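You operate a simulated robot arm through the tools that you are given. There is no shell and no other tool.

You are at the controls of a simulated robot arm. One attempt, no reset.

JOB
Lift the backpack down to the bench and try it on setting 1.
Fine: set its dial, switch it on, then off.
Where things are to end (x, y in the base frame): backpack tank within 0.06 m of [0.39, 0.42].
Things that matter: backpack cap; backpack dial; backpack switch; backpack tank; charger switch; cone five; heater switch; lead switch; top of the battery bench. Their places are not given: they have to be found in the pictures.

Only the result counts: the job must be done as asked and must still hold three seconds after the hand-in. Knocking over, shifting, dropping, spilling or breaking anything else fails it.

ROBOT AND FRAMES
A 7-joint arm with a two-finger parallel gripper, fixed in place. Base frame: the origin is at the foot of the arm, x ahead of it, y to its left, z up. Units: m, degrees, N and s.
It reaches about 1.091 m from its shoulder. Its first joint turns from -143.0 to 143.0 degrees. Payload 3 kg.
The tool frame sits at the grasp point between the pads (the TCP): z along the fingers, y along the line on which they close. The tips reach 0.03 m beyond it. The gripper opens to 0.094 m. The fingers are 0.028 m wide and 0.01 m thick; the gripper's body (0.05 by 0.096 m) begins 0.055 m behind the TCP.
Orientation is that of the tool frame in the base frame, as a unit quaternion [w, x, y, z]. With the fingers straight down and closing along the base's y, the tool's x points along the base's -x, its y along +y and its z along -z.

CONTROLS
- The arm moves only by the tool nudge_tool. Its argument "steps" is a list of rows, each an object (a shift or turn left out is 0, a gripper value left out holds the last) with "gripper": the finger opening in cm, from 0 to 9.4; "travel": the shift along the tool's x, y, z in cm, a list of three; "dr": the turn, a rotation vector about the tool's x, y, z in degrees, a list of three. In form: [{"gripper": gripper, "travel": [tx, ty, tz], "dr": [wx, wy, wz]}, ...]. A call has 1 to 20 rows; each row is the pose to reach, as a shift and turn from the pose commanded when the call began, along the tool's axes at that moment. Each row takes 0.2 s and may step no farther than 0.05 m and 8.6 degrees from the row before; otherwise, or with a gripper value out of range, the whole call is refused. Where a pose cannot be reached the arm comes as near as it can. A force on the tool above 40 N (or 10 N above the force at the start of the call, whichever is more), or a blocked arm, ends the call early, and 0.2 s more pass. The fingers move at their own pace (about 0.045 m/s each) and stop on an object; they squeeze with about 29 N. The grip force told is the motor's: it shows also when the fingers shut on nothing. Time passes only in rows, and 0.2 s behind the last, so rows that repeat a pose let the fingers close. It gives the time, the measured TCP pose, the force on the tool (base axes), the opening and the grip force at its end, in the units of the frame above (readings bear some noise), with the torque about the TCP (base axes, N m) and any sound that the robot's microphone picked up.
- Cameras (640 x 400 px; columns grow to the right, rows downward): "scene" is fixed at [0.0486, 0.4988, 1.4621]; the picture's right is [0.21, -0.98, 0.00], its down [-0.78, -0.17, -0.61] and it looks along [0.59, 0.13, -0.79] (base axes); focal length 214 px, centre (320, 200). "wrist" rides on the gripper at [0.076, 0.014, -0.102] in the tool frame; the picture's right is [-0.18, 0.98, 0.00], its down [-0.75, -0.14, -0.64] and it looks along [-0.63, -0.12, 0.77] (tool axes); focal length 243 px, centre (320, 200).
- capture(camera): a new picture of that camera. No time passes.
- move_column(by): slides the trunk up (or, below 0, down) by that many m; the arm rides with it, the base frame stays. It gives what a move gives, with no picture.
- pixel_to_xyz(camera, pixels): there is no depth. For up to 12 entries [column, row, z] of the newest picture of that camera ("zoom" is the newest enlarged one), the place [x, y] in the base frame at which the ray of that pixel passes the height z, good to about 0.002 m. No time passes.
- close_up(camera, box): a new picture of the part [left, top, right, bottom] of that camera's present view, enlarged. No time passes.
- sign_off(): hands the job in; it is judged then, once.

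Open the gripper and draw the arm clear of the work before you hand the job in, unless the task says otherwise.

The tools are called after ">>>" as name(argument=value, ...) on one line, values as JSON. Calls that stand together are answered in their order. nudge_tool: Moves the arm, as the interface text tells. Its arguments: {"type":"object","properties":{"steps":{"type":"array"}},"required":["steps"]} The other tools are called the same way: move_column (by) slides the trunk up or down; capture (camera) takes a picture; pixel_to_xyz (camera, pixels) gives the place at which the rays of pixels pass given heights; close_up (camera, box) takes an enlarged picture of a part of a camera's view; sign_off () hands the job in.

At the start:

```text
time: 0.0
tcp_pos: [0.5679, 0.0394, 1.2559]
tool_rot: [-0.001, 0.0, 1.0, -0.001]
wrist_force: [-0.8, -0.3, 1.1]
moment: [0.01, 0.0, 0.02]
width: 0.0939
finger_force: 0.0
trunk travel left (down, up): [-0.225, 0.165]
```

scene: 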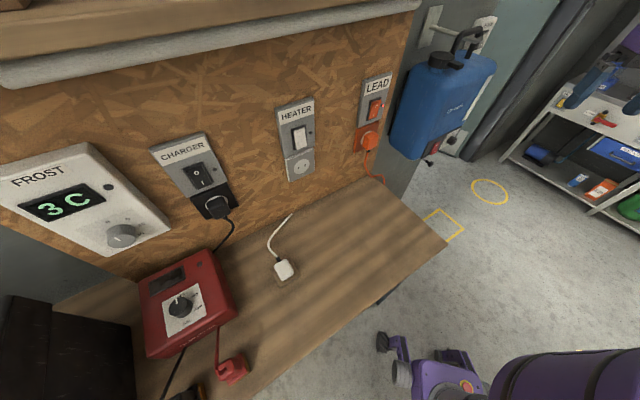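
wrist: 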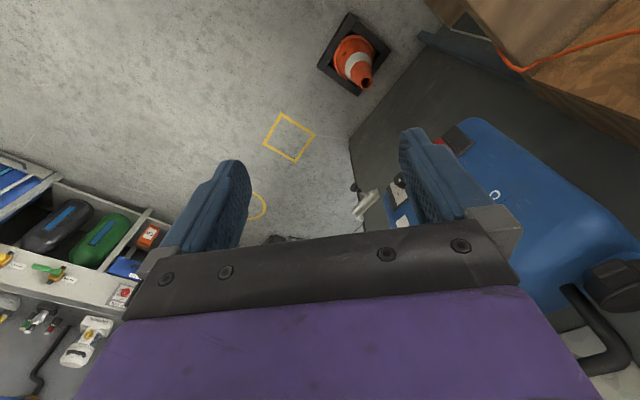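

I start by looking closely at the backpack sprayer (scene around columns 390-500, rows 20-160) and the rest of the scene.

>>> close_up(camera="scene", box=[370, 0, 530, 100])

>>> close_up(camera="scene", box=[340, 70, 500, 170])

>>> close_up(camera="wrist", box=[320, 100, 640, 300])

>>> close_up(camera="wrist", box=[340, 160, 460, 235])

```text
4.00 times, centred on (450, 50) of scene
```

zoom: 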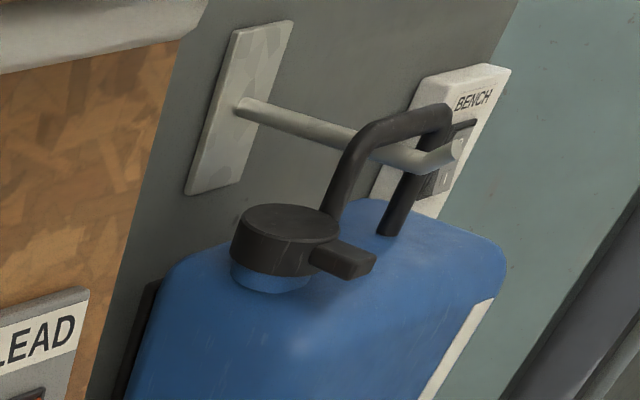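

```text
4.00 times, centred on (420, 120) of scene
```

zoom: 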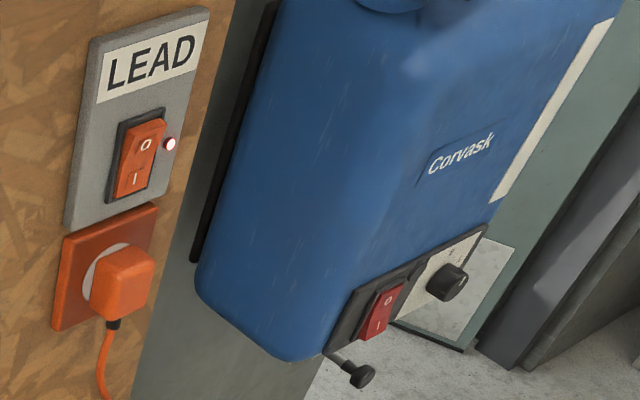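

```text
2.00 times, centred on (480, 200) of wrist
```

zoom: 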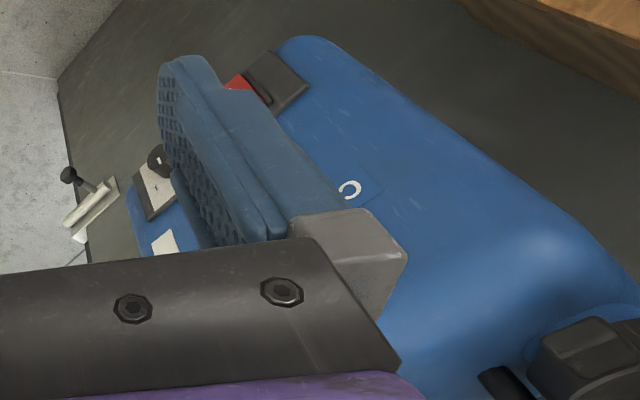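

```text
5.33 times, centred on (400, 198) of wrist
```

zoom: 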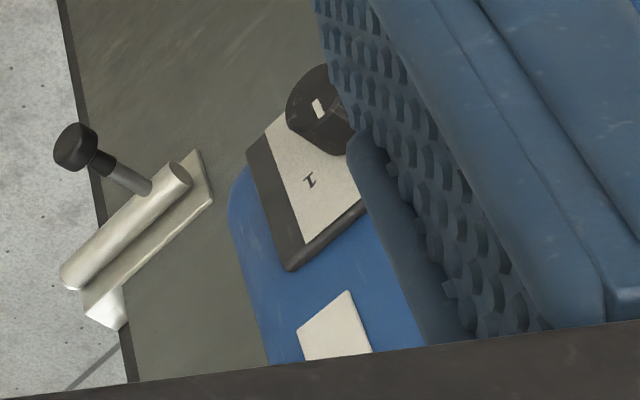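

I look at the remaining details: the bench top, the wall panels, and the floor markings.

>>> close_up(camera="scene", box=[240, 180, 480, 330])

>>> close_up(camera="scene", box=[120, 230, 320, 400])

>>> close_up(camera="scene", box=[420, 0, 500, 50])

>>> pixel_to_xyz(camera="scene", pixels=[[447, 242, 0.9], [447, 242, 0.8], [447, 242, 0.7], [285, 268, 0.8], [370, 180, 0.8], [130, 270, 0.8], [375, 303, 0.8], [465, 32, 1.3], [440, 50, 1.2], [490, 190, 0], [445, 225, 0]])

```text
2.67 times, centred on (360, 255) of scene
```

zoom: 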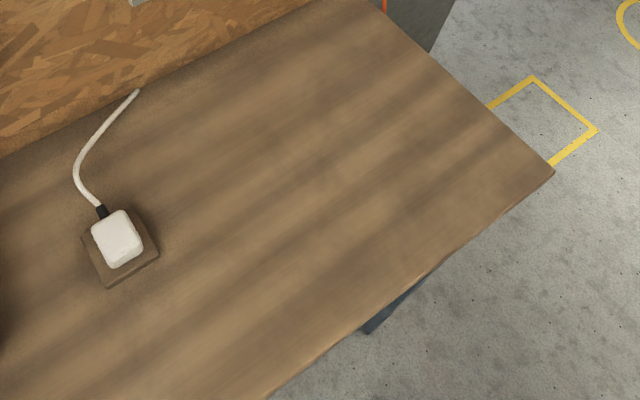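

```text
2.35 times, centred on (220, 315) of scene
```

zoom: 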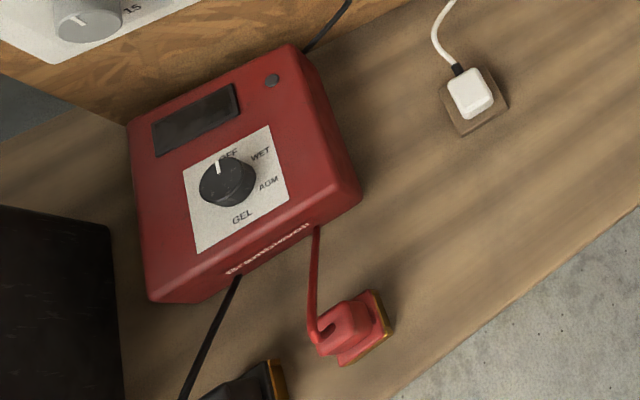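

```text
8.00 times, centred on (460, 25) of scene
```

zoom: 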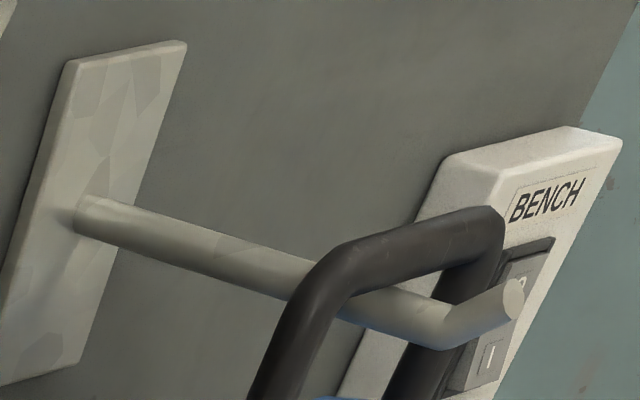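

```text
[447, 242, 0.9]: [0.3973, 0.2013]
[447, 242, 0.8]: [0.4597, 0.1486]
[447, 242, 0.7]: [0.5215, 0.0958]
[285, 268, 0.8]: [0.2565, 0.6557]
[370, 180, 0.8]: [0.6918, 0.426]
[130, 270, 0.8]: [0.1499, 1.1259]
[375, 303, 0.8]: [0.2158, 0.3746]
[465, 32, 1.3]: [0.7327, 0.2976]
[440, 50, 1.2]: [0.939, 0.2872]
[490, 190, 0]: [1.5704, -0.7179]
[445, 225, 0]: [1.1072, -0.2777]
```

The backpack's front (with switch and dial) faces the robot, and the handle hangs on an upturned hook. I triangulate the cap and other features between scene and wrist pictures.

>>> pixel_to_xyz(camera="scene", pixels=[[442, 58, 1.3], [442, 58, 1.2], [442, 58, 1.1], [435, 146, 1.0], [435, 146, 0.9], [435, 146, 0.8], [452, 140, 0.9], [452, 140, 1.0]])

>>> pixel_to_xyz(camera="wrist", pixels=[[612, 283, 1.3], [612, 283, 1.2], [612, 283, 1.1], [440, 141, 1.0], [440, 141, 0.9], [440, 141, 0.8], [399, 180, 0.9], [399, 180, 1.0], [290, 137, 0], [362, 48, 0], [352, 60, 0.2]])

```text
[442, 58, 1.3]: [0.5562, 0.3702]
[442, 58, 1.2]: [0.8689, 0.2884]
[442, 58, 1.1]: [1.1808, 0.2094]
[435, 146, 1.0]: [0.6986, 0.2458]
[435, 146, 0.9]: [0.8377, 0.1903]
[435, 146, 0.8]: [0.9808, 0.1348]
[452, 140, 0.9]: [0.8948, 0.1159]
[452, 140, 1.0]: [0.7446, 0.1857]
```

```text
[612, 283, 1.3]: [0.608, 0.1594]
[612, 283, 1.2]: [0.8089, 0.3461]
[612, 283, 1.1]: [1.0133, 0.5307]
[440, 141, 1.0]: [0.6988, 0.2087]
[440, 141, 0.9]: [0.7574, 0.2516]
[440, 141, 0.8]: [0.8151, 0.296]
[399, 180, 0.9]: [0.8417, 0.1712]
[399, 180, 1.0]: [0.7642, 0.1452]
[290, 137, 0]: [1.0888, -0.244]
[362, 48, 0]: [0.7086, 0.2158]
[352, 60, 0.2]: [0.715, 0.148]
```

Triangulation puts the cap near (0.78, 0.305, 1.22), the switch near (0.73, 0.225, 0.97), and the dial near (0.80, 0.157, 0.955), with the wall normal pointing roughly to (-0.7,-0.7). I back the arm off and yaw the camera toward the tank for a clear view.

>>> nudge_tool(steps=[{"travel": [2, 0, 0], "dr": [0, 0, -8]}, {"travel": [5, -1, 0], "dr": [0, 0, -16]}, {"travel": [8, -2, -1], "dr": [0, 0, -24]}, {"travel": [11, -3, -2], "dr": [0, 0, -32]}, {"travel": [13, -4, -3], "dr": [0, 0, -40]}, {"travel": [14, -4, -4], "dr": [0, 0, -45]}])

>>> capture(camera="wrist")

>>> capture(camera="scene")

```text
time: 1.4
tcp_pos: [0.4251, 0.0005, 1.2979]
tool_rot: [0.0, -0.384, 0.923, 0.0]
wrist_force: [-0.4, -0.8, -0.7]
moment: [0.04, -0.01, 0.01]
width: 0.094
finger_force: 0.1
trunk travel left (down, up): [-0.225, 0.165]
```

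```text
taken
```

wrist: 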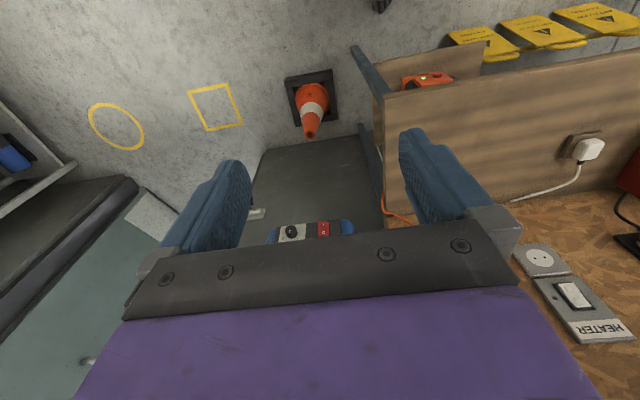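

```text
taken
```

scene: 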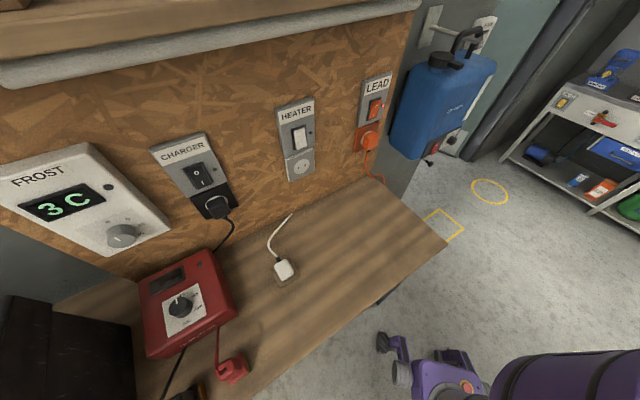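

The gripper hides the tank in this pose, but the bench is visible: the bench corner at wrist (385,95) and the white plug at (592,148). I triangulate the bench height using the scene's (447,242) corner and (285,268) plug.

>>> pixel_to_xyz(camera="wrist", pixels=[[385, 95, 0.9], [385, 95, 0.8], [385, 95, 0.7], [592, 148, 0.9], [592, 148, 0.8], [592, 148, 0.7], [310, 100, 0], [304, 85, 0], [390, 213, 0.8], [390, 213, 0.7]])

>>> pixel_to_xyz(camera="scene", pixels=[[447, 242, 0.9], [447, 242, 0.8], [447, 242, 0.7], [285, 270, 0.9], [285, 270, 0.8], [285, 270, 0.7], [370, 178, 0.8], [370, 178, 0.7]])

>>> close_up(camera="wrist", box=[350, 0, 640, 220])

```text
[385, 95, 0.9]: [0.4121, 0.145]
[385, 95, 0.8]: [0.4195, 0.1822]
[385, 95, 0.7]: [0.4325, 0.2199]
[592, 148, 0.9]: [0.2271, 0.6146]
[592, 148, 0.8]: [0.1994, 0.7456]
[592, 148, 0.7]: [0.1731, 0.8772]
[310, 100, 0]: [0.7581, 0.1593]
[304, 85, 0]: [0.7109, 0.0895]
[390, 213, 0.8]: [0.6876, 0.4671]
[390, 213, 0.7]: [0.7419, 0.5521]
```

```text
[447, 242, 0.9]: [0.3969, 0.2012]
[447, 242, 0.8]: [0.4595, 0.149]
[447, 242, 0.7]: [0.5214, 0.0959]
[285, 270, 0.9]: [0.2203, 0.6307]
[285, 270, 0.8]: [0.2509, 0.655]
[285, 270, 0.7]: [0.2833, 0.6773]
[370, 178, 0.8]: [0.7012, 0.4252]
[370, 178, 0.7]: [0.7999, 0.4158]
```

```text
1.82 times, centred on (495, 110) of wrist
```

zoom: 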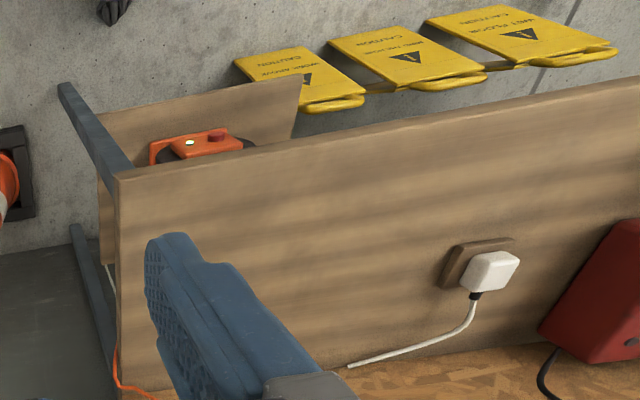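

Bench top comes out at z≈0.85 with its corner near (0.42, 0.17). I tilt the tool forward so that the camera sees the tank above the gripper's body.

>>> nudge_tool(steps=[{"dr": [0, -8, 0]}, {"dr": [0, -16, 0], "travel": [2, 0, 0]}, {"dr": [0, -24, 0], "travel": [4, 0, -1]}, {"dr": [0, -32, 0], "travel": [6, 0, -3]}])

>>> capture(camera="wrist")

```text
time: 2.4
tcp_pos: [0.3808, -0.045, 1.3286]
tool_rot: [0.256, -0.369, 0.887, 0.106]
wrist_force: [-1.1, 0.9, 0.1]
moment: [-0.01, -0.02, -0.02]
width: 0.0945
finger_force: 0.1
trunk travel left (down, up): [-0.225, 0.165]
```

```text
taken
```

wrist: 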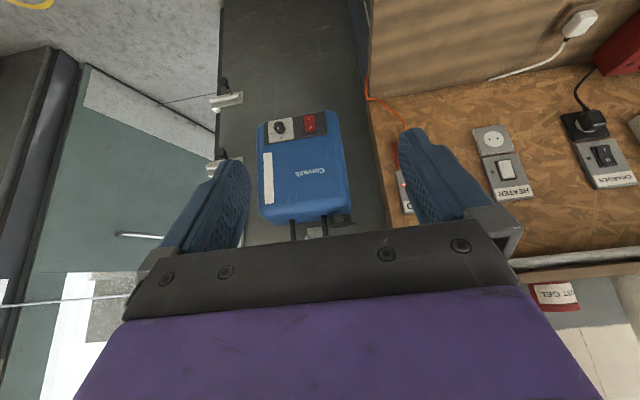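

Now the tank is visible at columns 257-352, rows 108-225. I enlarge it to read the dial and switch.

>>> close_up(camera="wrist", box=[200, 70, 400, 195])

>>> close_up(camera="wrist", box=[256, 105, 336, 155])

>>> close_up(camera="wrist", box=[240, 180, 400, 260])

```text
3.20 times, centred on (300, 132) of wrist
```

zoom: 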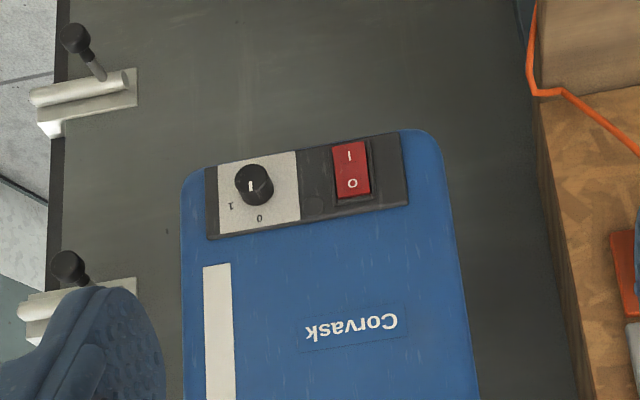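

```text
8.00 times, centred on (296, 130) of wrist
```

zoom: 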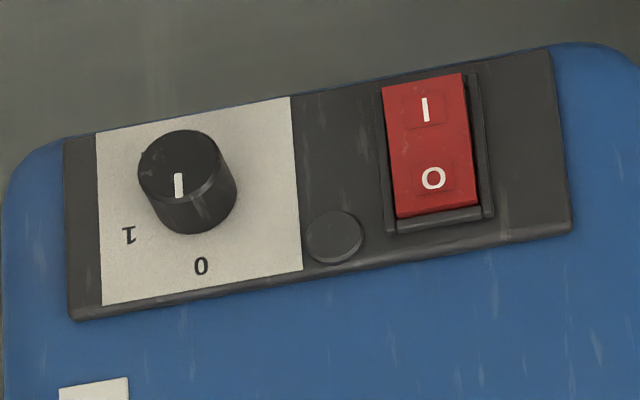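

```text
4.00 times, centred on (320, 220) of wrist
```

zoom: 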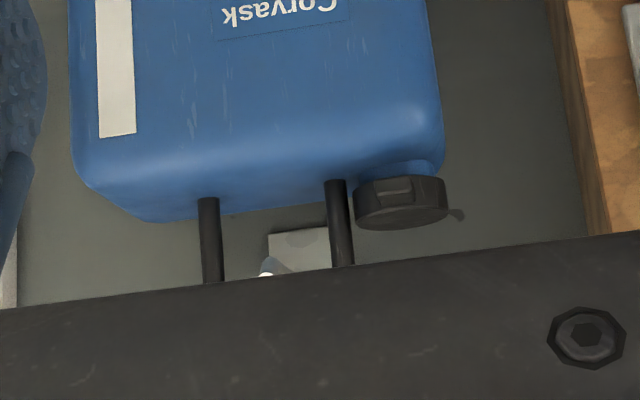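

The dial now points to 0 (with 1 about 60-65° clockwise as seen from the front), and the rocker has O on top and I below. I raise the trunk so the handle and hook come into view above the gripper body.

>>> move_column(by=0.16)

>>> capture(camera="wrist")

>>> close_up(camera="wrist", box=[230, 110, 390, 210])

```text
time: 4.2
tcp_pos: [0.3821, -0.0425, 1.489]
tool_rot: [0.255, -0.368, 0.888, 0.106]
wrist_force: [0.7, 0.0, 0.4]
moment: [0.02, -0.02, 0.0]
width: 0.094
finger_force: 0.1
trunk travel left (down, up): [-0.385, 0.005]
```

```text
taken
```

wrist: 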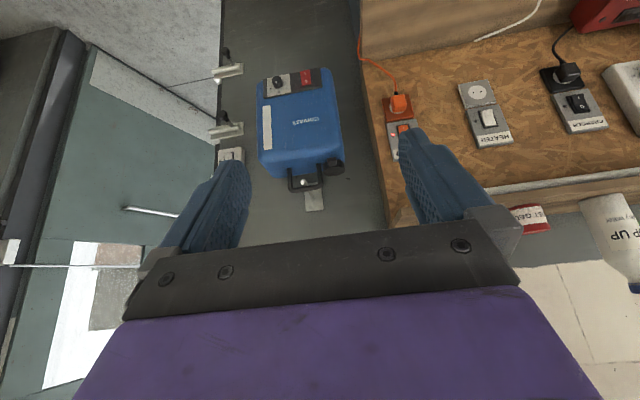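

```text
4.00 times, centred on (310, 160) of wrist
```

zoom: 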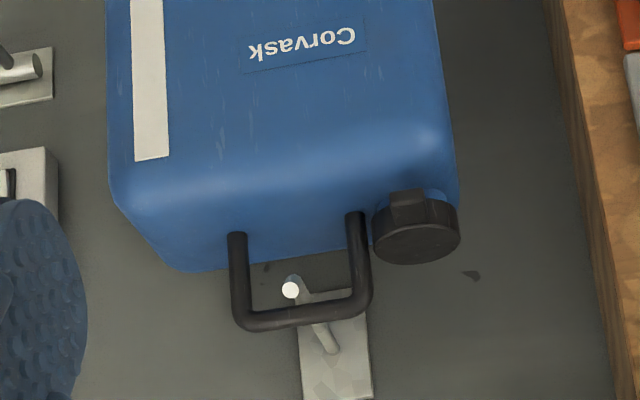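

The handle bar and hook tip are clear now: in wrist pixels the bar corners are at about (290,190.5) and (321,185), hook tip end at (302.8,182.3). I triangulate with the scene view.

>>> pixel_to_xyz(camera="wrist", pixels=[[321.3, 185, 1.35], [321.3, 185, 1.25], [290, 190.5, 1.35], [290, 190.5, 1.25], [302.75, 182.25, 1.35], [302.75, 182.25, 1.25], [334, 168, 1.25], [334, 168, 1.15], [316, 197, 1.3], [316, 197, 1.2]])

>>> pixel_to_xyz(camera="scene", pixels=[[463.1, 30.6, 1.35], [463.1, 30.6, 1.25], [481.9, 26.5, 1.35], [481.9, 26.5, 1.25], [484.1, 37.5, 1.35], [484.1, 37.5, 1.25], [441.5, 56, 1.25], [441.5, 56, 1.15], [430.6, 26.9, 1.3], [430.6, 26.9, 1.2]])

```text
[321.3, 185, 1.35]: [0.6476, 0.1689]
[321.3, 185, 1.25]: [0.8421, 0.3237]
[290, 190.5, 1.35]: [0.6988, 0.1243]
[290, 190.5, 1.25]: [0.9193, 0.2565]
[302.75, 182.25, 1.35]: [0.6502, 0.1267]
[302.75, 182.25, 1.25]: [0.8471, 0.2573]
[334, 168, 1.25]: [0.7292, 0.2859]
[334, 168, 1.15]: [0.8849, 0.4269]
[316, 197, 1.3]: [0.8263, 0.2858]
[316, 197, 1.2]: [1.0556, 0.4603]
```

```text
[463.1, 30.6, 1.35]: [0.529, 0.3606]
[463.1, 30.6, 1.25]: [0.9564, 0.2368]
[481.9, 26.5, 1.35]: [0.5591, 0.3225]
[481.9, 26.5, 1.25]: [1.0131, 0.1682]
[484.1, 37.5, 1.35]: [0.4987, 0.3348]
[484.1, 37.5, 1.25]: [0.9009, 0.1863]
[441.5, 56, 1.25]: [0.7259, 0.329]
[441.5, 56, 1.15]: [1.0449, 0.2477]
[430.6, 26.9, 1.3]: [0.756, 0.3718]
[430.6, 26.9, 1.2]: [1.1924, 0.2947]
```

Handle bar centre ≈ (0.815, 0.245, 1.285), hook tip ≈ (0.797, 0.224, 1.276). Next I need the shelf above the bench: its grey lip ends at wrist ≈(490,190) and scene ≈(418,5).

>>> close_up(camera="wrist", box=[400, 100, 640, 280])

>>> pixel_to_xyz(camera="scene", pixels=[[418, 8, 1.4], [418, 8, 1.3], [418, 2, 1.4], [418, 2, 1.3], [5, 80, 1.3], [5, 80, 1.2]])

>>> pixel_to_xyz(camera="wrist", pixels=[[490, 190, 1.4], [490, 190, 1.3], [490, 190, 1.2], [637, 170, 1.3], [637, 170, 1.2]])

```text
2.22 times, centred on (520, 190) of wrist
```

zoom: 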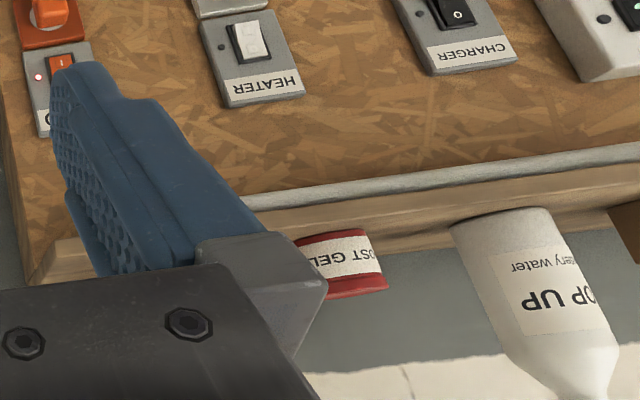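

```text
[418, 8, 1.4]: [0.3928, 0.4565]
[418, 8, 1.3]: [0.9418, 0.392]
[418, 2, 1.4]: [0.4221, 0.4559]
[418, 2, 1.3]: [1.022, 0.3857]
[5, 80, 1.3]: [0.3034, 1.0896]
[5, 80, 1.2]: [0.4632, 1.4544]
```

```text
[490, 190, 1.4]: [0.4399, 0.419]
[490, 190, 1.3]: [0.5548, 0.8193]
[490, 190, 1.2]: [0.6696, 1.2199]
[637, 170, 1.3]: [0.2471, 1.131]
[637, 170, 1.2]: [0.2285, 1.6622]
```

I refine the bench and wall directions at z=0.85 with several edge pixels.

>>> pixel_to_xyz(camera="scene", pixels=[[447.4, 244.5, 0.85], [409, 277, 0.85], [375, 304, 0.85], [341, 330, 0.85], [370, 180, 0.85], [366, 181, 0.85], [240, 239, 0.85], [137, 283, 0.85], [408, 212, 0.85], [268, 245, 0.86], [292, 214, 0.86]])

>>> close_up(camera="scene", box=[320, 150, 460, 260])

```text
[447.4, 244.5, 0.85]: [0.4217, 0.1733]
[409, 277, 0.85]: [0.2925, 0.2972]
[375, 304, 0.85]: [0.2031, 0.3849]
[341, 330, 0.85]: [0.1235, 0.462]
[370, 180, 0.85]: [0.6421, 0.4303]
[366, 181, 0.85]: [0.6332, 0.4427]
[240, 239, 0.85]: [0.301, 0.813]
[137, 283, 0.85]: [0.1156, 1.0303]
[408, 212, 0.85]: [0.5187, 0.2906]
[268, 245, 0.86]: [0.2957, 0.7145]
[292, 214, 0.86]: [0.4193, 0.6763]
```

```text
3.64 times, centred on (390, 205) of scene
```

zoom: 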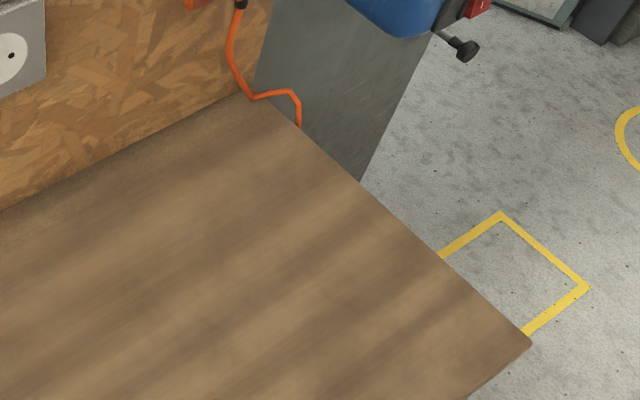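

>>> pixel_to_xyz(camera="scene", pixels=[[447.7, 244.8, 0.85], [397.4, 284.2, 0.85], [341.1, 329.1, 0.85], [302.1, 207.7, 0.85], [370.8, 176.2, 0.85], [383, 183, 0.85], [415, 213.5, 0.85]])

>>> close_up(camera="scene", box=[380, 20, 500, 95])

>>> close_up(camera="scene", box=[380, 95, 500, 170])

```text
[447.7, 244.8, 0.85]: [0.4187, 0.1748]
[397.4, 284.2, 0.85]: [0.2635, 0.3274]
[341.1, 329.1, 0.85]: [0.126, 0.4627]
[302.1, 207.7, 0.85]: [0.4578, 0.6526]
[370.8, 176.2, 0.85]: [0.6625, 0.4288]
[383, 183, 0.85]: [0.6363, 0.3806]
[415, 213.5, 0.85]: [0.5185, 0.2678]
```

```text
5.33 times, centred on (440, 58) of scene
```

zoom: 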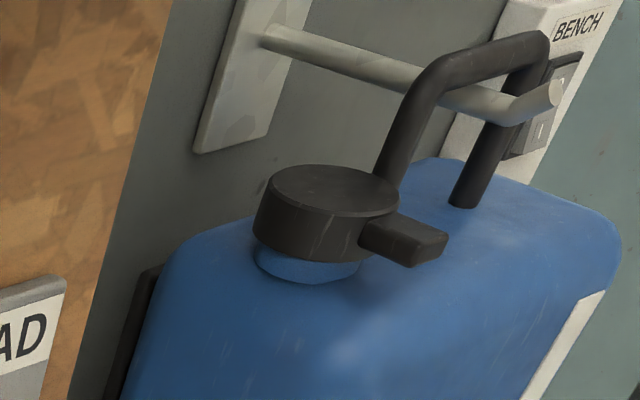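

```text
5.33 times, centred on (440, 132) of scene
```

zoom: 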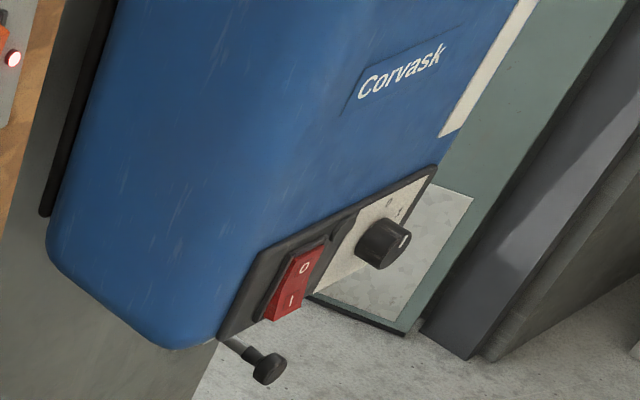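

The bench is at ~45° (f≈(0.705,0.709) toward the wall). I now locate the tank's front panel details (dial, switch, bottom edge) by triangulating between the current wrist and scene views.

>>> close_up(camera="wrist", box=[250, 60, 350, 122])

>>> pixel_to_xyz(camera="scene", pixels=[[410.9, 159.2, 0.95], [410.9, 159.2, 0.9], [435.5, 146.5, 1.0], [435.5, 146.5, 0.9], [454.5, 139.5, 1.0], [454.5, 139.5, 0.9], [420, 160, 0.95], [420, 160, 0.9]])

```text
6.40 times, centred on (300, 91) of wrist
```

zoom: 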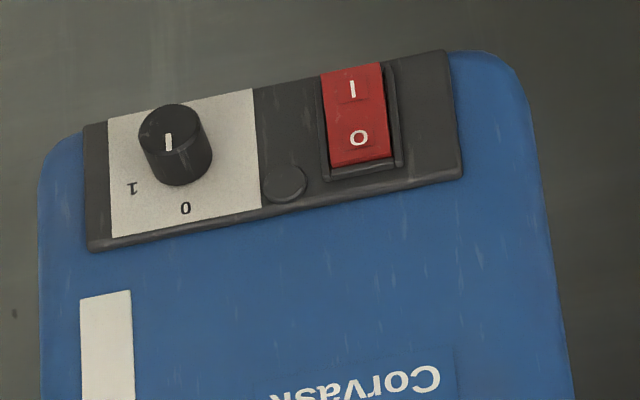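

```text
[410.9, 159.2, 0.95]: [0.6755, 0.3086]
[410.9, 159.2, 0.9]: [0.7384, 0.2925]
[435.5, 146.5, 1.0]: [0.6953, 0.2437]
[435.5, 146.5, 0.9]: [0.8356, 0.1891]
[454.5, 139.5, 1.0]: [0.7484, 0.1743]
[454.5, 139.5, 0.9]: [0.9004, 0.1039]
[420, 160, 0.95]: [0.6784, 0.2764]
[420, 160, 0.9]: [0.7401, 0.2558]
```

>>> pixel_to_xyz(camera="wrist", pixels=[[276.25, 79.75, 1.0], [276.25, 79.75, 0.9], [305.8, 77.7, 1.0], [305.8, 77.7, 0.9], [284.5, 91, 1.0], [284.5, 91, 0.9], [260, 78, 1.0], [260, 78, 0.9], [336, 75, 1.0], [336, 75, 0.9]])

```text
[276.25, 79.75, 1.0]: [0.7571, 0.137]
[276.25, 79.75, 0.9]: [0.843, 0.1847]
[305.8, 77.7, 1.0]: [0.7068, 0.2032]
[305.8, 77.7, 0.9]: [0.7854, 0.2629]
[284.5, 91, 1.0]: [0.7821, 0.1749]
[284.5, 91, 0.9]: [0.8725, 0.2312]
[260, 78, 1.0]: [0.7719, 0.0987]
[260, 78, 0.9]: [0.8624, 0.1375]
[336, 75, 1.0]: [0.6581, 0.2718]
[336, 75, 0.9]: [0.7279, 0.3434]
```

Dial cap ≈ (0.785, 0.153, 0.973) and switch ≈ (0.736, 0.224, 0.968) on the hanging tank, tank bottom ≈ 0.92, so on the bench the dial sits at z≈0.90. Before grasping, I dry-run reachability of the horizontal tool pose in front of the bench; first I set the tool upright and yaw it around.

>>> nudge_tool(steps=[{"dr": [0, 8, 0]}, {"dr": [0, 16, 0]}, {"dr": [0, 24, 0]}, {"dr": [0, 32, 0]}])

>>> nudge_tool(steps=[{"dr": [0, 0, 8]}, {"dr": [0, 0, 16]}, {"dr": [0, 0, 24]}, {"dr": [0, 0, 32]}, {"dr": [0, 0, 40]}, {"dr": [0, 0, 48]}, {"dr": [0, 0, 56]}, {"dr": [0, 0, 64]}, {"dr": [0, 0, 72]}, {"dr": [0, 0, 80]}, {"dr": [0, 0, 88]}])

>>> capture(camera="wrist")

```text
time: 5.2
tcp_pos: [0.3834, -0.0415, 1.488]
tool_rot: [-0.001, -0.383, 0.924, -0.001]
wrist_force: [-1.0, 0.7, 0.0]
moment: [0.0, -0.01, 0.02]
width: 0.094
finger_force: 0.0
trunk travel left (down, up): [-0.385, 0.005]
```

```text
time: 7.6
tcp_pos: [0.3834, -0.0413, 1.4877]
tool_rot: [0.001, 0.368, 0.93, 0.0]
wrist_force: [0.5, -0.7, 0.3]
moment: [0.01, -0.03, -0.01]
width: 0.0937
finger_force: 0.1
trunk travel left (down, up): [-0.385, 0.005]
```

```text
taken
```

wrist: 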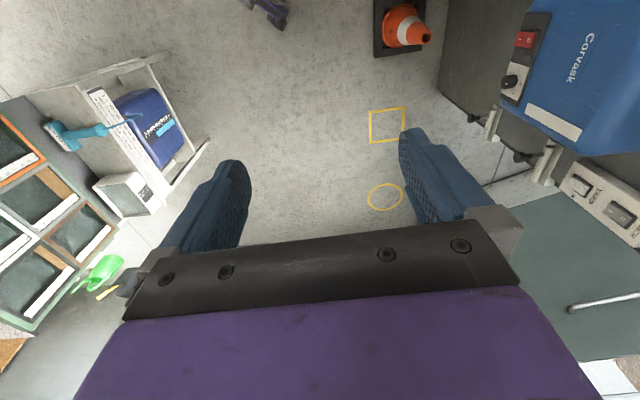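

Orientation tracks well. I continue the yaw by another 92° to the press orientation with the camera on the far side.

>>> nudge_tool(steps=[{"dr": [0, 0, 8]}, {"dr": [0, 0, 16]}, {"dr": [0, 0, 24]}, {"dr": [0, 0, 32]}, {"dr": [0, 0, 40]}, {"dr": [0, 0, 48]}, {"dr": [0, 0, 56]}, {"dr": [0, 0, 64]}, {"dr": [0, 0, 72]}, {"dr": [0, 0, 80]}, {"dr": [0, 0, 88]}, {"dr": [0, 0, 92]}])

```text
time: 10.2
tcp_pos: [0.3822, -0.0415, 1.4892]
tool_rot: [0.002, 0.924, 0.382, -0.001]
wrist_force: [-0.4, -0.4, -0.1]
moment: [0.01, 0.02, 0.01]
width: 0.094
finger_force: 0.2
trunk travel left (down, up): [-0.385, 0.005]
```

The tool x axis now points toward the wall. I tilt the fingers up to horizontal (toward f) here in free space to test reachability.

>>> nudge_tool(steps=[{"dr": [0, 8, 0], "travel": [1, 0, 0]}, {"dr": [0, 16, 0], "travel": [2, 0, 0]}, {"dr": [0, 24, 0], "travel": [3, 0, 0]}, {"dr": [0, 32, 0], "travel": [4, 0, 0]}, {"dr": [0, 40, 0], "travel": [5, 0, 0]}, {"dr": [0, 48, 0], "travel": [6, 0, 0]}, {"dr": [0, 56, 0], "travel": [7, 0, 0]}, {"dr": [0, 64, 0], "travel": [8, 0, 0]}, {"dr": [0, 72, 0], "travel": [8, 0, 0]}, {"dr": [0, 80, 0], "travel": [8, 0, 0]}, {"dr": [0, 88, 0], "travel": [8, 0, 0]}, {"dr": [0, 90, 0], "travel": [8, 0, 0]}])

>>> capture(camera="wrist")

>>> capture(camera="scene")

```text
time: 12.8
tcp_pos: [0.4549, -0.0445, 1.5251]
tool_rot: [-0.271, 0.652, 0.271, 0.654]
wrist_force: [0.2, -0.5, 0.0]
moment: [0.02, -0.01, -0.02]
width: 0.0938
finger_force: 0.0
out of reach, approached as far as the arm can: row 9, 10, 11, 12
trunk travel left (down, up): [-0.385, 0.005]
```

```text
taken
```

wrist: 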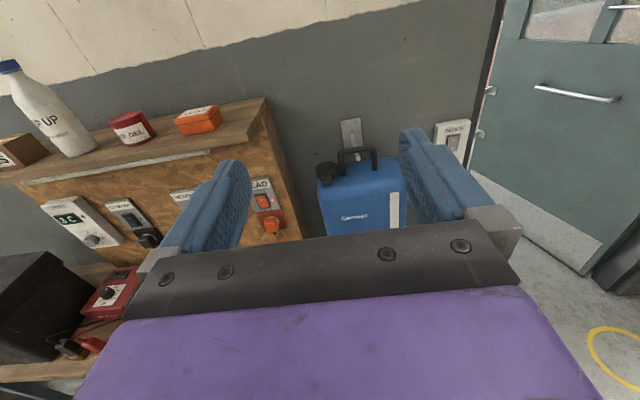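

```text
taken
```

scene: 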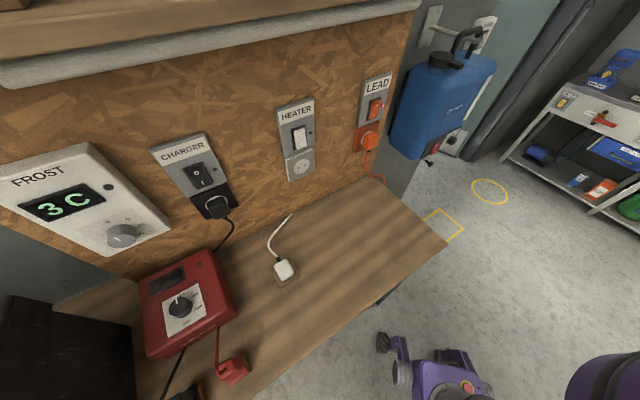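

Horizontal pointing is possible here but the arm is crowded (out of reach by a few cm). I lower the trunk and test the pose near where the tank's front panel would be.

>>> move_column(by=-0.3)

>>> nudge_tool(steps=[{"travel": [0, 0, 3]}, {"travel": [0, -2, 6]}])

```text
time: 15.8
tcp_pos: [0.4587, -0.0403, 1.224]
tool_rot: [-0.27, 0.654, 0.27, 0.653]
wrist_force: [0.0, -0.5, 0.0]
moment: [0.01, -0.01, -0.03]
width: 0.0938
finger_force: 0.0
trunk travel left (down, up): [-0.085, 0.305]
```

```text
time: 16.4
tcp_pos: [0.4772, 0.0215, 1.2228]
tool_rot: [-0.29, 0.654, 0.276, 0.642]
wrist_force: [-0.4, -0.5, -0.1]
moment: [0.03, 0.03, 0.03]
width: 0.0937
finger_force: 0.0
out of reach, approached as far as the arm can: row 2
trunk travel left (down, up): [-0.085, 0.305]
```

Pointing along f is marginal this close to the base. I test the alternative: tool horizontal pointing along the bench to the left (t'), as would serve a tank turned 90° on the bench.

>>> nudge_tool(steps=[{"dr": [8, 0, 0], "travel": [0, -2, 1]}, {"dr": [16, 0, 0], "travel": [0, -4, 2]}, {"dr": [24, 0, 0], "travel": [0, -6, 3]}, {"dr": [32, 0, 0], "travel": [0, -8, 4]}, {"dr": [40, 0, 0], "travel": [0, -10, 5]}, {"dr": [48, 0, 0], "travel": [0, -12, 6]}, {"dr": [56, 0, 0], "travel": [0, -14, 7]}, {"dr": [64, 0, 0], "travel": [0, -16, 8]}, {"dr": [72, 0, 0], "travel": [0, -18, 9]}, {"dr": [80, 0, 0], "travel": [0, -20, 10]}, {"dr": [88, 0, 0], "travel": [0, -20, 11]}])

>>> capture(camera="wrist")

>>> capture(camera="scene")

```text
time: 18.8
tcp_pos: [0.4168, 0.2355, 1.2205]
tool_rot: [-0.638, 0.307, 0.639, 0.302]
wrist_force: [-0.4, -0.4, 0.2]
moment: [-0.02, -0.02, 0.02]
width: 0.0942
finger_force: 0.1
out of reach, approached as far as the arm can: row 11
trunk travel left (down, up): [-0.085, 0.305]
```

```text
taken
```

wrist: 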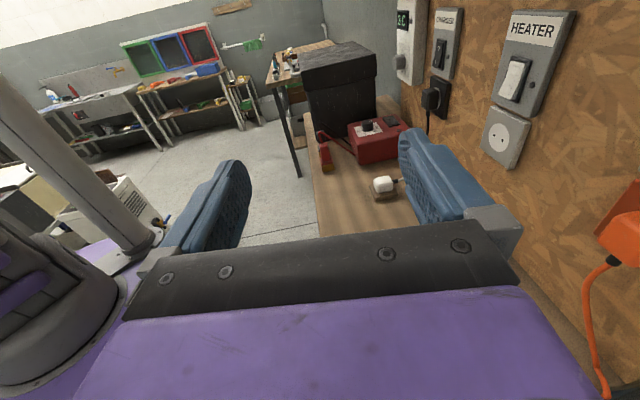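

```text
taken
```

scene: 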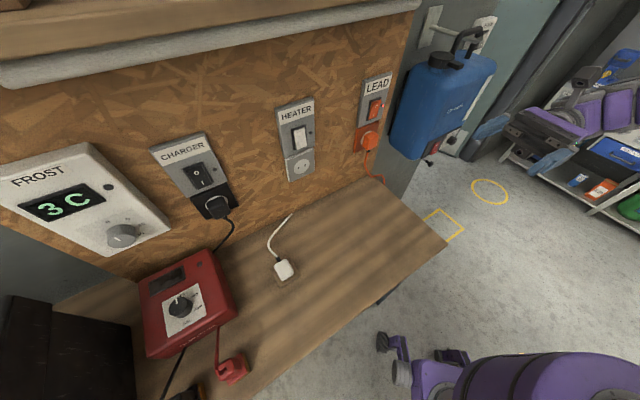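

Pointing along t' also works (limit reached at about 83° turn). I test the in-between: tool azimuth ≈ 90° (along +y) and lower toward z≈0.95 near where the panel of a tank turned 45° would be.

>>> nudge_tool(steps=[{"dr": [-8, 0, 0]}, {"dr": [-16, 0, 0]}, {"dr": [-24, 0, 0]}, {"dr": [-32, 0, 0]}, {"dr": [-39, 0, 0]}])

>>> move_column(by=-0.08)

>>> nudge_tool(steps=[{"travel": [-4, 0, 0]}, {"travel": [-8, 0, 1]}, {"travel": [-12, 0, 2]}, {"travel": [-16, 0, 3]}, {"travel": [-19, 0, 4]}])

>>> capture(camera="wrist")

```text
time: 20.0
tcp_pos: [0.4176, 0.2325, 1.2225]
tool_rot: [-0.5, 0.502, 0.499, 0.499]
wrist_force: [0.1, 0.3, 0.1]
moment: [-0.04, 0.03, 0.02]
width: 0.0942
finger_force: 0.1
trunk travel left (down, up): [-0.085, 0.305]
```

```text
time: 21.2
tcp_pos: [0.4172, 0.2327, 1.143]
tool_rot: [-0.5, 0.501, 0.5, 0.499]
wrist_force: [0.2, -0.8, 0.4]
moment: [-0.03, 0.01, -0.04]
width: 0.0942
finger_force: 0.0
trunk travel left (down, up): [-0.005, 0.385]
```

```text
time: 22.4
tcp_pos: [0.4173, 0.2731, 0.9531]
tool_rot: [-0.499, 0.501, 0.501, 0.499]
wrist_force: [-0.7, 0.3, -0.4]
moment: [0.01, -0.02, 0.0]
width: 0.0941
finger_force: 0.1
trunk travel left (down, up): [-0.005, 0.385]
```

```text
taken
```

wrist: 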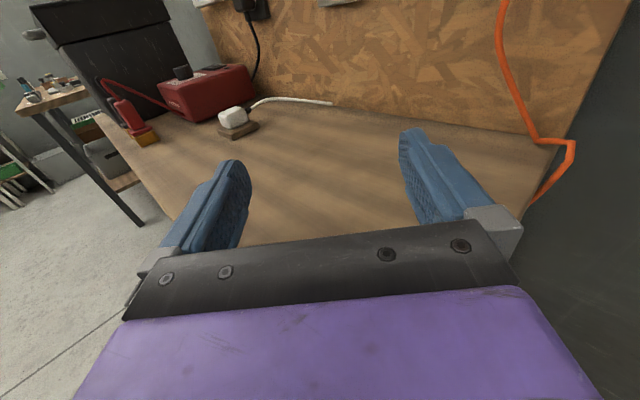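

Azimuth 90° is fully reachable. I check the bench height with features of the plug's base plate and test the roll range there.

>>> close_up(camera="wrist", box=[180, 60, 340, 160])

>>> close_up(camera="scene", box=[240, 200, 340, 300])

>>> nudge_tool(steps=[{"dr": [0, 0, 8]}, {"dr": [0, 0, 16]}, {"dr": [0, 0, 24]}, {"dr": [0, 0, 32]}, {"dr": [0, 0, 36]}])

>>> nudge_tool(steps=[{"dr": [0, 0, -8]}, {"dr": [0, 0, -16]}, {"dr": [0, 0, -24]}, {"dr": [0, 0, -32]}, {"dr": [0, 0, -40]}, {"dr": [0, 0, -48]}, {"dr": [0, 0, -56]}, {"dr": [0, 0, -64]}, {"dr": [0, 0, -72]}])

```text
4.00 times, centred on (260, 110) of wrist
```

zoom: 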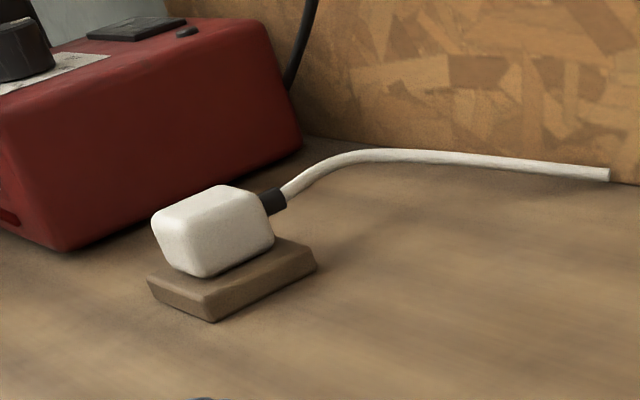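

```text
4.00 times, centred on (290, 250) of scene
```

zoom: 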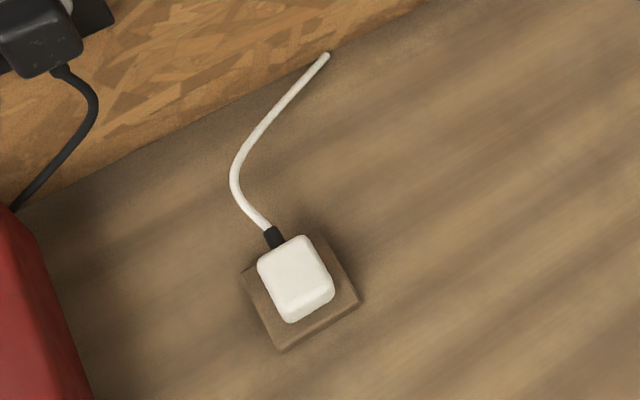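

```text
time: 23.6
tcp_pos: [0.4161, 0.2728, 0.9528]
tool_rot: [-0.63, 0.631, 0.321, 0.319]
wrist_force: [-0.3, 0.3, 0.2]
moment: [0.0, 0.02, -0.05]
width: 0.0936
finger_force: 0.1
trunk travel left (down, up): [-0.005, 0.385]
```

```text
time: 25.6
tcp_pos: [0.4169, 0.2737, 0.9533]
tool_rot: [-0.322, 0.321, 0.631, 0.628]
wrist_force: [-0.5, 0.1, 0.7]
moment: [0.0, -0.01, -0.01]
width: 0.0939
finger_force: 0.1
trunk travel left (down, up): [-0.005, 0.385]
```

>>> pixel_to_xyz(camera="wrist", pixels=[[233, 140.5, 0.87], [233, 140.5, 0.85], [233, 140.5, 0.83], [219, 135, 0.87], [219, 135, 0.85], [219, 135, 0.83], [332, 104, 0.86], [332, 104, 0.84]])

>>> pixel_to_xyz(camera="scene", pixels=[[299.7, 276, 0.87], [299.7, 276, 0.85], [299.7, 276, 0.83], [280.75, 287.7, 0.87], [280.75, 287.7, 0.85], [280.75, 287.7, 0.83], [292, 213.75, 0.86], [292, 213.75, 0.84]])

```text
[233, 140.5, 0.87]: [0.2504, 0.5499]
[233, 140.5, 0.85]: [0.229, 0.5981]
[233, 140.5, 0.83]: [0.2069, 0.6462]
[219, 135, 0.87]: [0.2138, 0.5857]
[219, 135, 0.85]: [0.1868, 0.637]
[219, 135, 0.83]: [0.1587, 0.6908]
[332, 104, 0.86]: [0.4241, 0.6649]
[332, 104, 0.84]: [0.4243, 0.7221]
```

```text
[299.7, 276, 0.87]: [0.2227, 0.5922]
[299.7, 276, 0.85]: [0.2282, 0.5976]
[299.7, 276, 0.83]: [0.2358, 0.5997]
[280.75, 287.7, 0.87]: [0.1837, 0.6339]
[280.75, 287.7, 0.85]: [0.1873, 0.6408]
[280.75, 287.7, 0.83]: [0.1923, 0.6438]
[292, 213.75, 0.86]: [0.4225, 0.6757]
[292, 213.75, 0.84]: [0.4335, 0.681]
```

Bench top is z = 0.850 exactly. I test the switch-press location: unroll, then move to about (0.35, 0.31, 0.90).

>>> nudge_tool(steps=[{"dr": [0, 0, 8]}, {"dr": [0, 0, 16]}, {"dr": [0, 0, 24]}, {"dr": [0, 0, 32]}, {"dr": [0, 0, 36]}])

>>> nudge_tool(steps=[{"travel": [-1.5, -2, 1]}, {"travel": [-3, -4, 2]}, {"travel": [-4, -6, 3]}, {"travel": [-4.5, -7, 3.6]}])

>>> capture(camera="scene")

```text
time: 26.8
tcp_pos: [0.4179, 0.273, 0.9532]
tool_rot: [-0.5, 0.502, 0.5, 0.498]
wrist_force: [0.1, 0.3, 0.1]
moment: [-0.01, -0.01, 0.03]
width: 0.0941
finger_force: 0.1
trunk travel left (down, up): [-0.005, 0.385]
```

```text
time: 27.8
tcp_pos: [0.3466, 0.3114, 0.9074]
tool_rot: [-0.499, 0.502, 0.501, 0.498]
wrist_force: [-0.9, -0.3, 0.5]
moment: [0.03, 0.0, -0.01]
width: 0.0941
finger_force: 0.0
trunk travel left (down, up): [-0.005, 0.385]
```

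```text
taken
```

scene: 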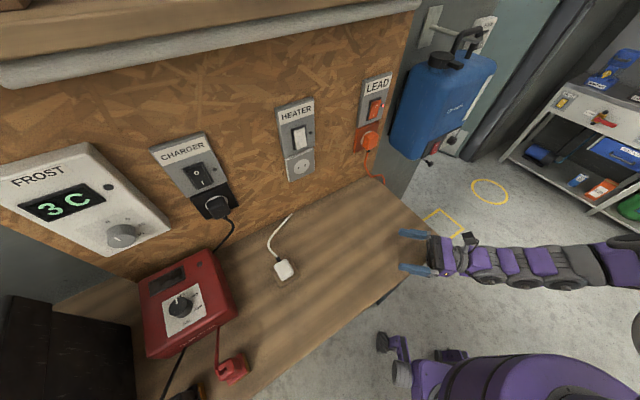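

The panel-side poses are reachable for a tank facing -y. Now I go for the pick: raise the trunk, tilt the tool back to vertical, and yaw for closing across the handle bar.

>>> move_column(by=0.36)

>>> nudge_tool(steps=[{"dr": [0, -8, 0], "travel": [2, 1, 0]}, {"dr": [0, -16, 0], "travel": [4, 2, 0]}, {"dr": [0, -24, 0], "travel": [6, 3, 0]}, {"dr": [0, -32, 0], "travel": [8, 4, 0]}, {"dr": [0, -40, 0], "travel": [10, 5, -1]}, {"dr": [0, -48, 0], "travel": [12, 6, -2]}, {"dr": [0, -56, 0], "travel": [13, 7, -3]}, {"dr": [0, -64, 0], "travel": [14, 8, -4]}, {"dr": [0, -72, 0], "travel": [15, 9, -5]}, {"dr": [0, -80, 0], "travel": [16, 10, -6]}, {"dr": [0, -88, 0], "travel": [17, 11, -7]}, {"dr": [0, -90, 0], "travel": [17, 12, -8]}])

```text
time: 31.3
tcp_pos: [0.3477, 0.3099, 1.2687]
tool_rot: [-0.5, 0.502, 0.5, 0.499]
wrist_force: [0.1, -0.4, 0.8]
moment: [0.0, -0.01, -0.02]
width: 0.0941
finger_force: 0.0
trunk travel left (down, up): [-0.365, 0.025]
```

```text
time: 33.9
tcp_pos: [0.4687, 0.2314, 1.4378]
tool_rot: [0.002, 0.706, 0.708, -0.002]
wrist_force: [-0.1, -0.6, 0.3]
moment: [0.0, 0.03, -0.01]
width: 0.0937
finger_force: 0.1
trunk travel left (down, up): [-0.365, 0.025]
```

Tool is vertical at (0.469, 0.231, 1.438). I move to hover above the right half of the handle bar at (0.832, 0.228, 1.42) with yaw so that the fingers close across the bar.

>>> nudge_tool(steps=[{"travel": [0, 3, 0], "dr": [0, 0, -4]}, {"travel": [0, 6, 0], "dr": [0, 0, -8]}, {"travel": [0, 9, 0], "dr": [0, 0, -12]}, {"travel": [0, 12, 0], "dr": [0, 0, -16]}, {"travel": [0, 15, 0], "dr": [0, 0, -20]}, {"travel": [0, 18, 0], "dr": [0, 0, -24]}, {"travel": [0, 21, 0], "dr": [0, 0, -28]}, {"travel": [0, 24, 0], "dr": [0, 0, -32]}, {"travel": [0, 27, 0], "dr": [0, 0, -36]}, {"travel": [0, 30, 0.5], "dr": [0, 0, -40]}, {"travel": [-0.2, 33, 1], "dr": [0, 0, -44]}, {"travel": [-0.4, 36.3, 1.8], "dr": [0, 0, -45]}])

>>> capture(camera="wrist")

>>> capture(camera="scene")

```text
time: 36.5
tcp_pos: [0.6721, 0.2267, 1.4172]
tool_rot: [0.0, 0.387, 0.922, -0.003]
wrist_force: [0.5, -0.5, -1.1]
moment: [-0.02, 0.02, -0.01]
width: 0.094
finger_force: 0.1
out of reach, approached as far as the arm can: row 7, 8, 9, 10, 11, 12
trunk travel left (down, up): [-0.365, 0.025]
```

```text
taken
```

wrist: 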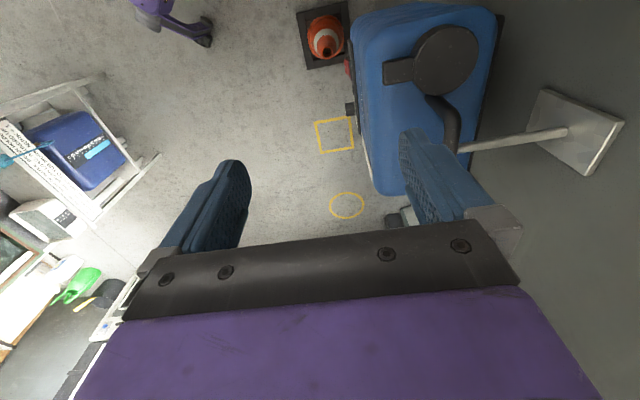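

```text
taken
```

scene: 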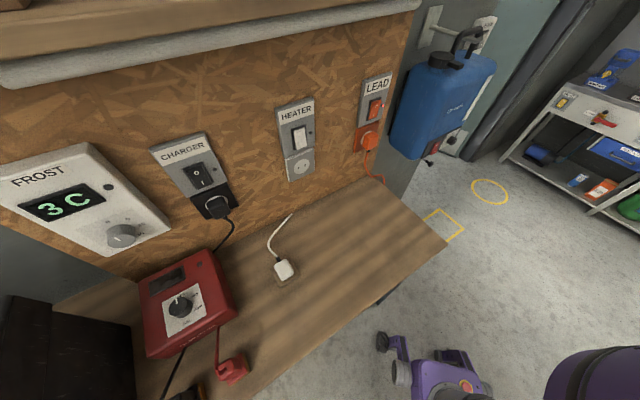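

Vertical fingers can't reach that far out. I'll use a horizontal tool (pointing at the wall, fingers closing vertically on the bar, beside the hook), which also supports the handle from below. I tilt forward here and check.

>>> nudge_tool(steps=[{"dr": [-8, 0, 0]}, {"dr": [-16, 0, 0]}, {"dr": [-24, 0, 0]}, {"dr": [-32, 0, 0]}, {"dr": [-40, 0, 0]}, {"dr": [-48, 0, 0]}, {"dr": [-56, 0, 0]}, {"dr": [-64, 0, 0]}, {"dr": [-72, 0, 0]}, {"dr": [-80, 0, 0]}, {"dr": [-88, 0, 0]}, {"dr": [-90, 0, 0]}])

>>> capture(camera="wrist")

```text
time: 39.1
tcp_pos: [0.6701, 0.218, 1.4221]
tool_rot: [0.271, 0.271, 0.654, 0.652]
wrist_force: [-1.1, 0.8, 0.2]
moment: [-0.02, 0.0, 0.04]
width: 0.094
finger_force: 0.2
out of reach, approached as far as the arm can: row 9, 10
trunk travel left (down, up): [-0.365, 0.025]
```

```text
taken
```

wrist: 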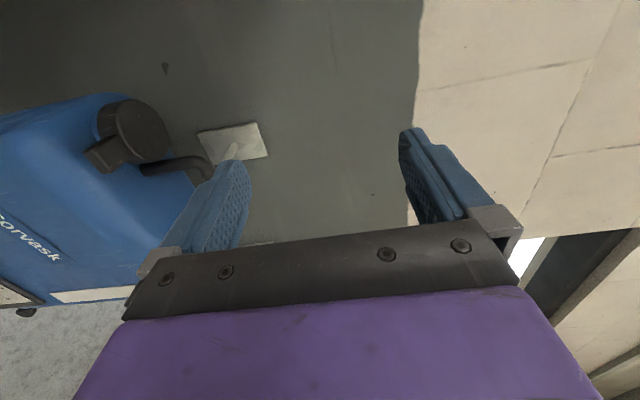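

The horizontal pick orientation is reached exactly (pointing az 45°). I dry-run the place pose (az 90° over the bench) with the same roll.

>>> nudge_tool(steps=[{"travel": [2.4, -0.5, -0.6], "dr": [0, 4, 0]}, {"travel": [4.8, -2, -1.2], "dr": [0, 8, 0]}, {"travel": [7.2, -3.5, -1.8], "dr": [0, 12, 0]}, {"travel": [9.6, -5, -2.4], "dr": [0, 16, 0]}, {"travel": [12, -6.5, -3], "dr": [0, 20, 0]}, {"travel": [14.4, -8, -3.6], "dr": [0, 24, 0]}, {"travel": [16.8, -9.5, -4.2], "dr": [0, 28, 0]}, {"travel": [19.2, -11, -4.8], "dr": [0, 32, 0]}, {"travel": [21.6, -12.5, -5.4], "dr": [0, 36, 0]}, {"travel": [24, -14, -6], "dr": [0, 40, 0]}, {"travel": [26.4, -15.5, -6.6], "dr": [0, 43, 0]}, {"travel": [29, -17, -7.2], "dr": [0, 45, 0]}])

>>> capture(camera="wrist")

```text
time: 41.7
tcp_pos: [0.4149, 0.3729, 1.2519]
tool_rot: [-0.002, 0.0, 0.709, 0.705]
wrist_force: [-0.2, -0.1, -0.1]
moment: [0.01, 0.03, 0.02]
width: 0.094
finger_force: 0.0
trunk travel left (down, up): [-0.365, 0.025]
```

```text
taken
```

wrist: 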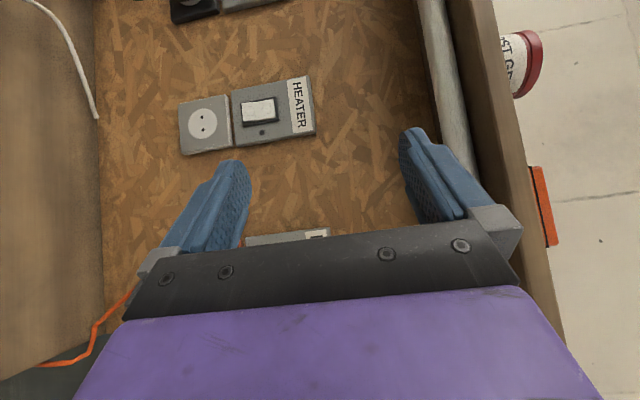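

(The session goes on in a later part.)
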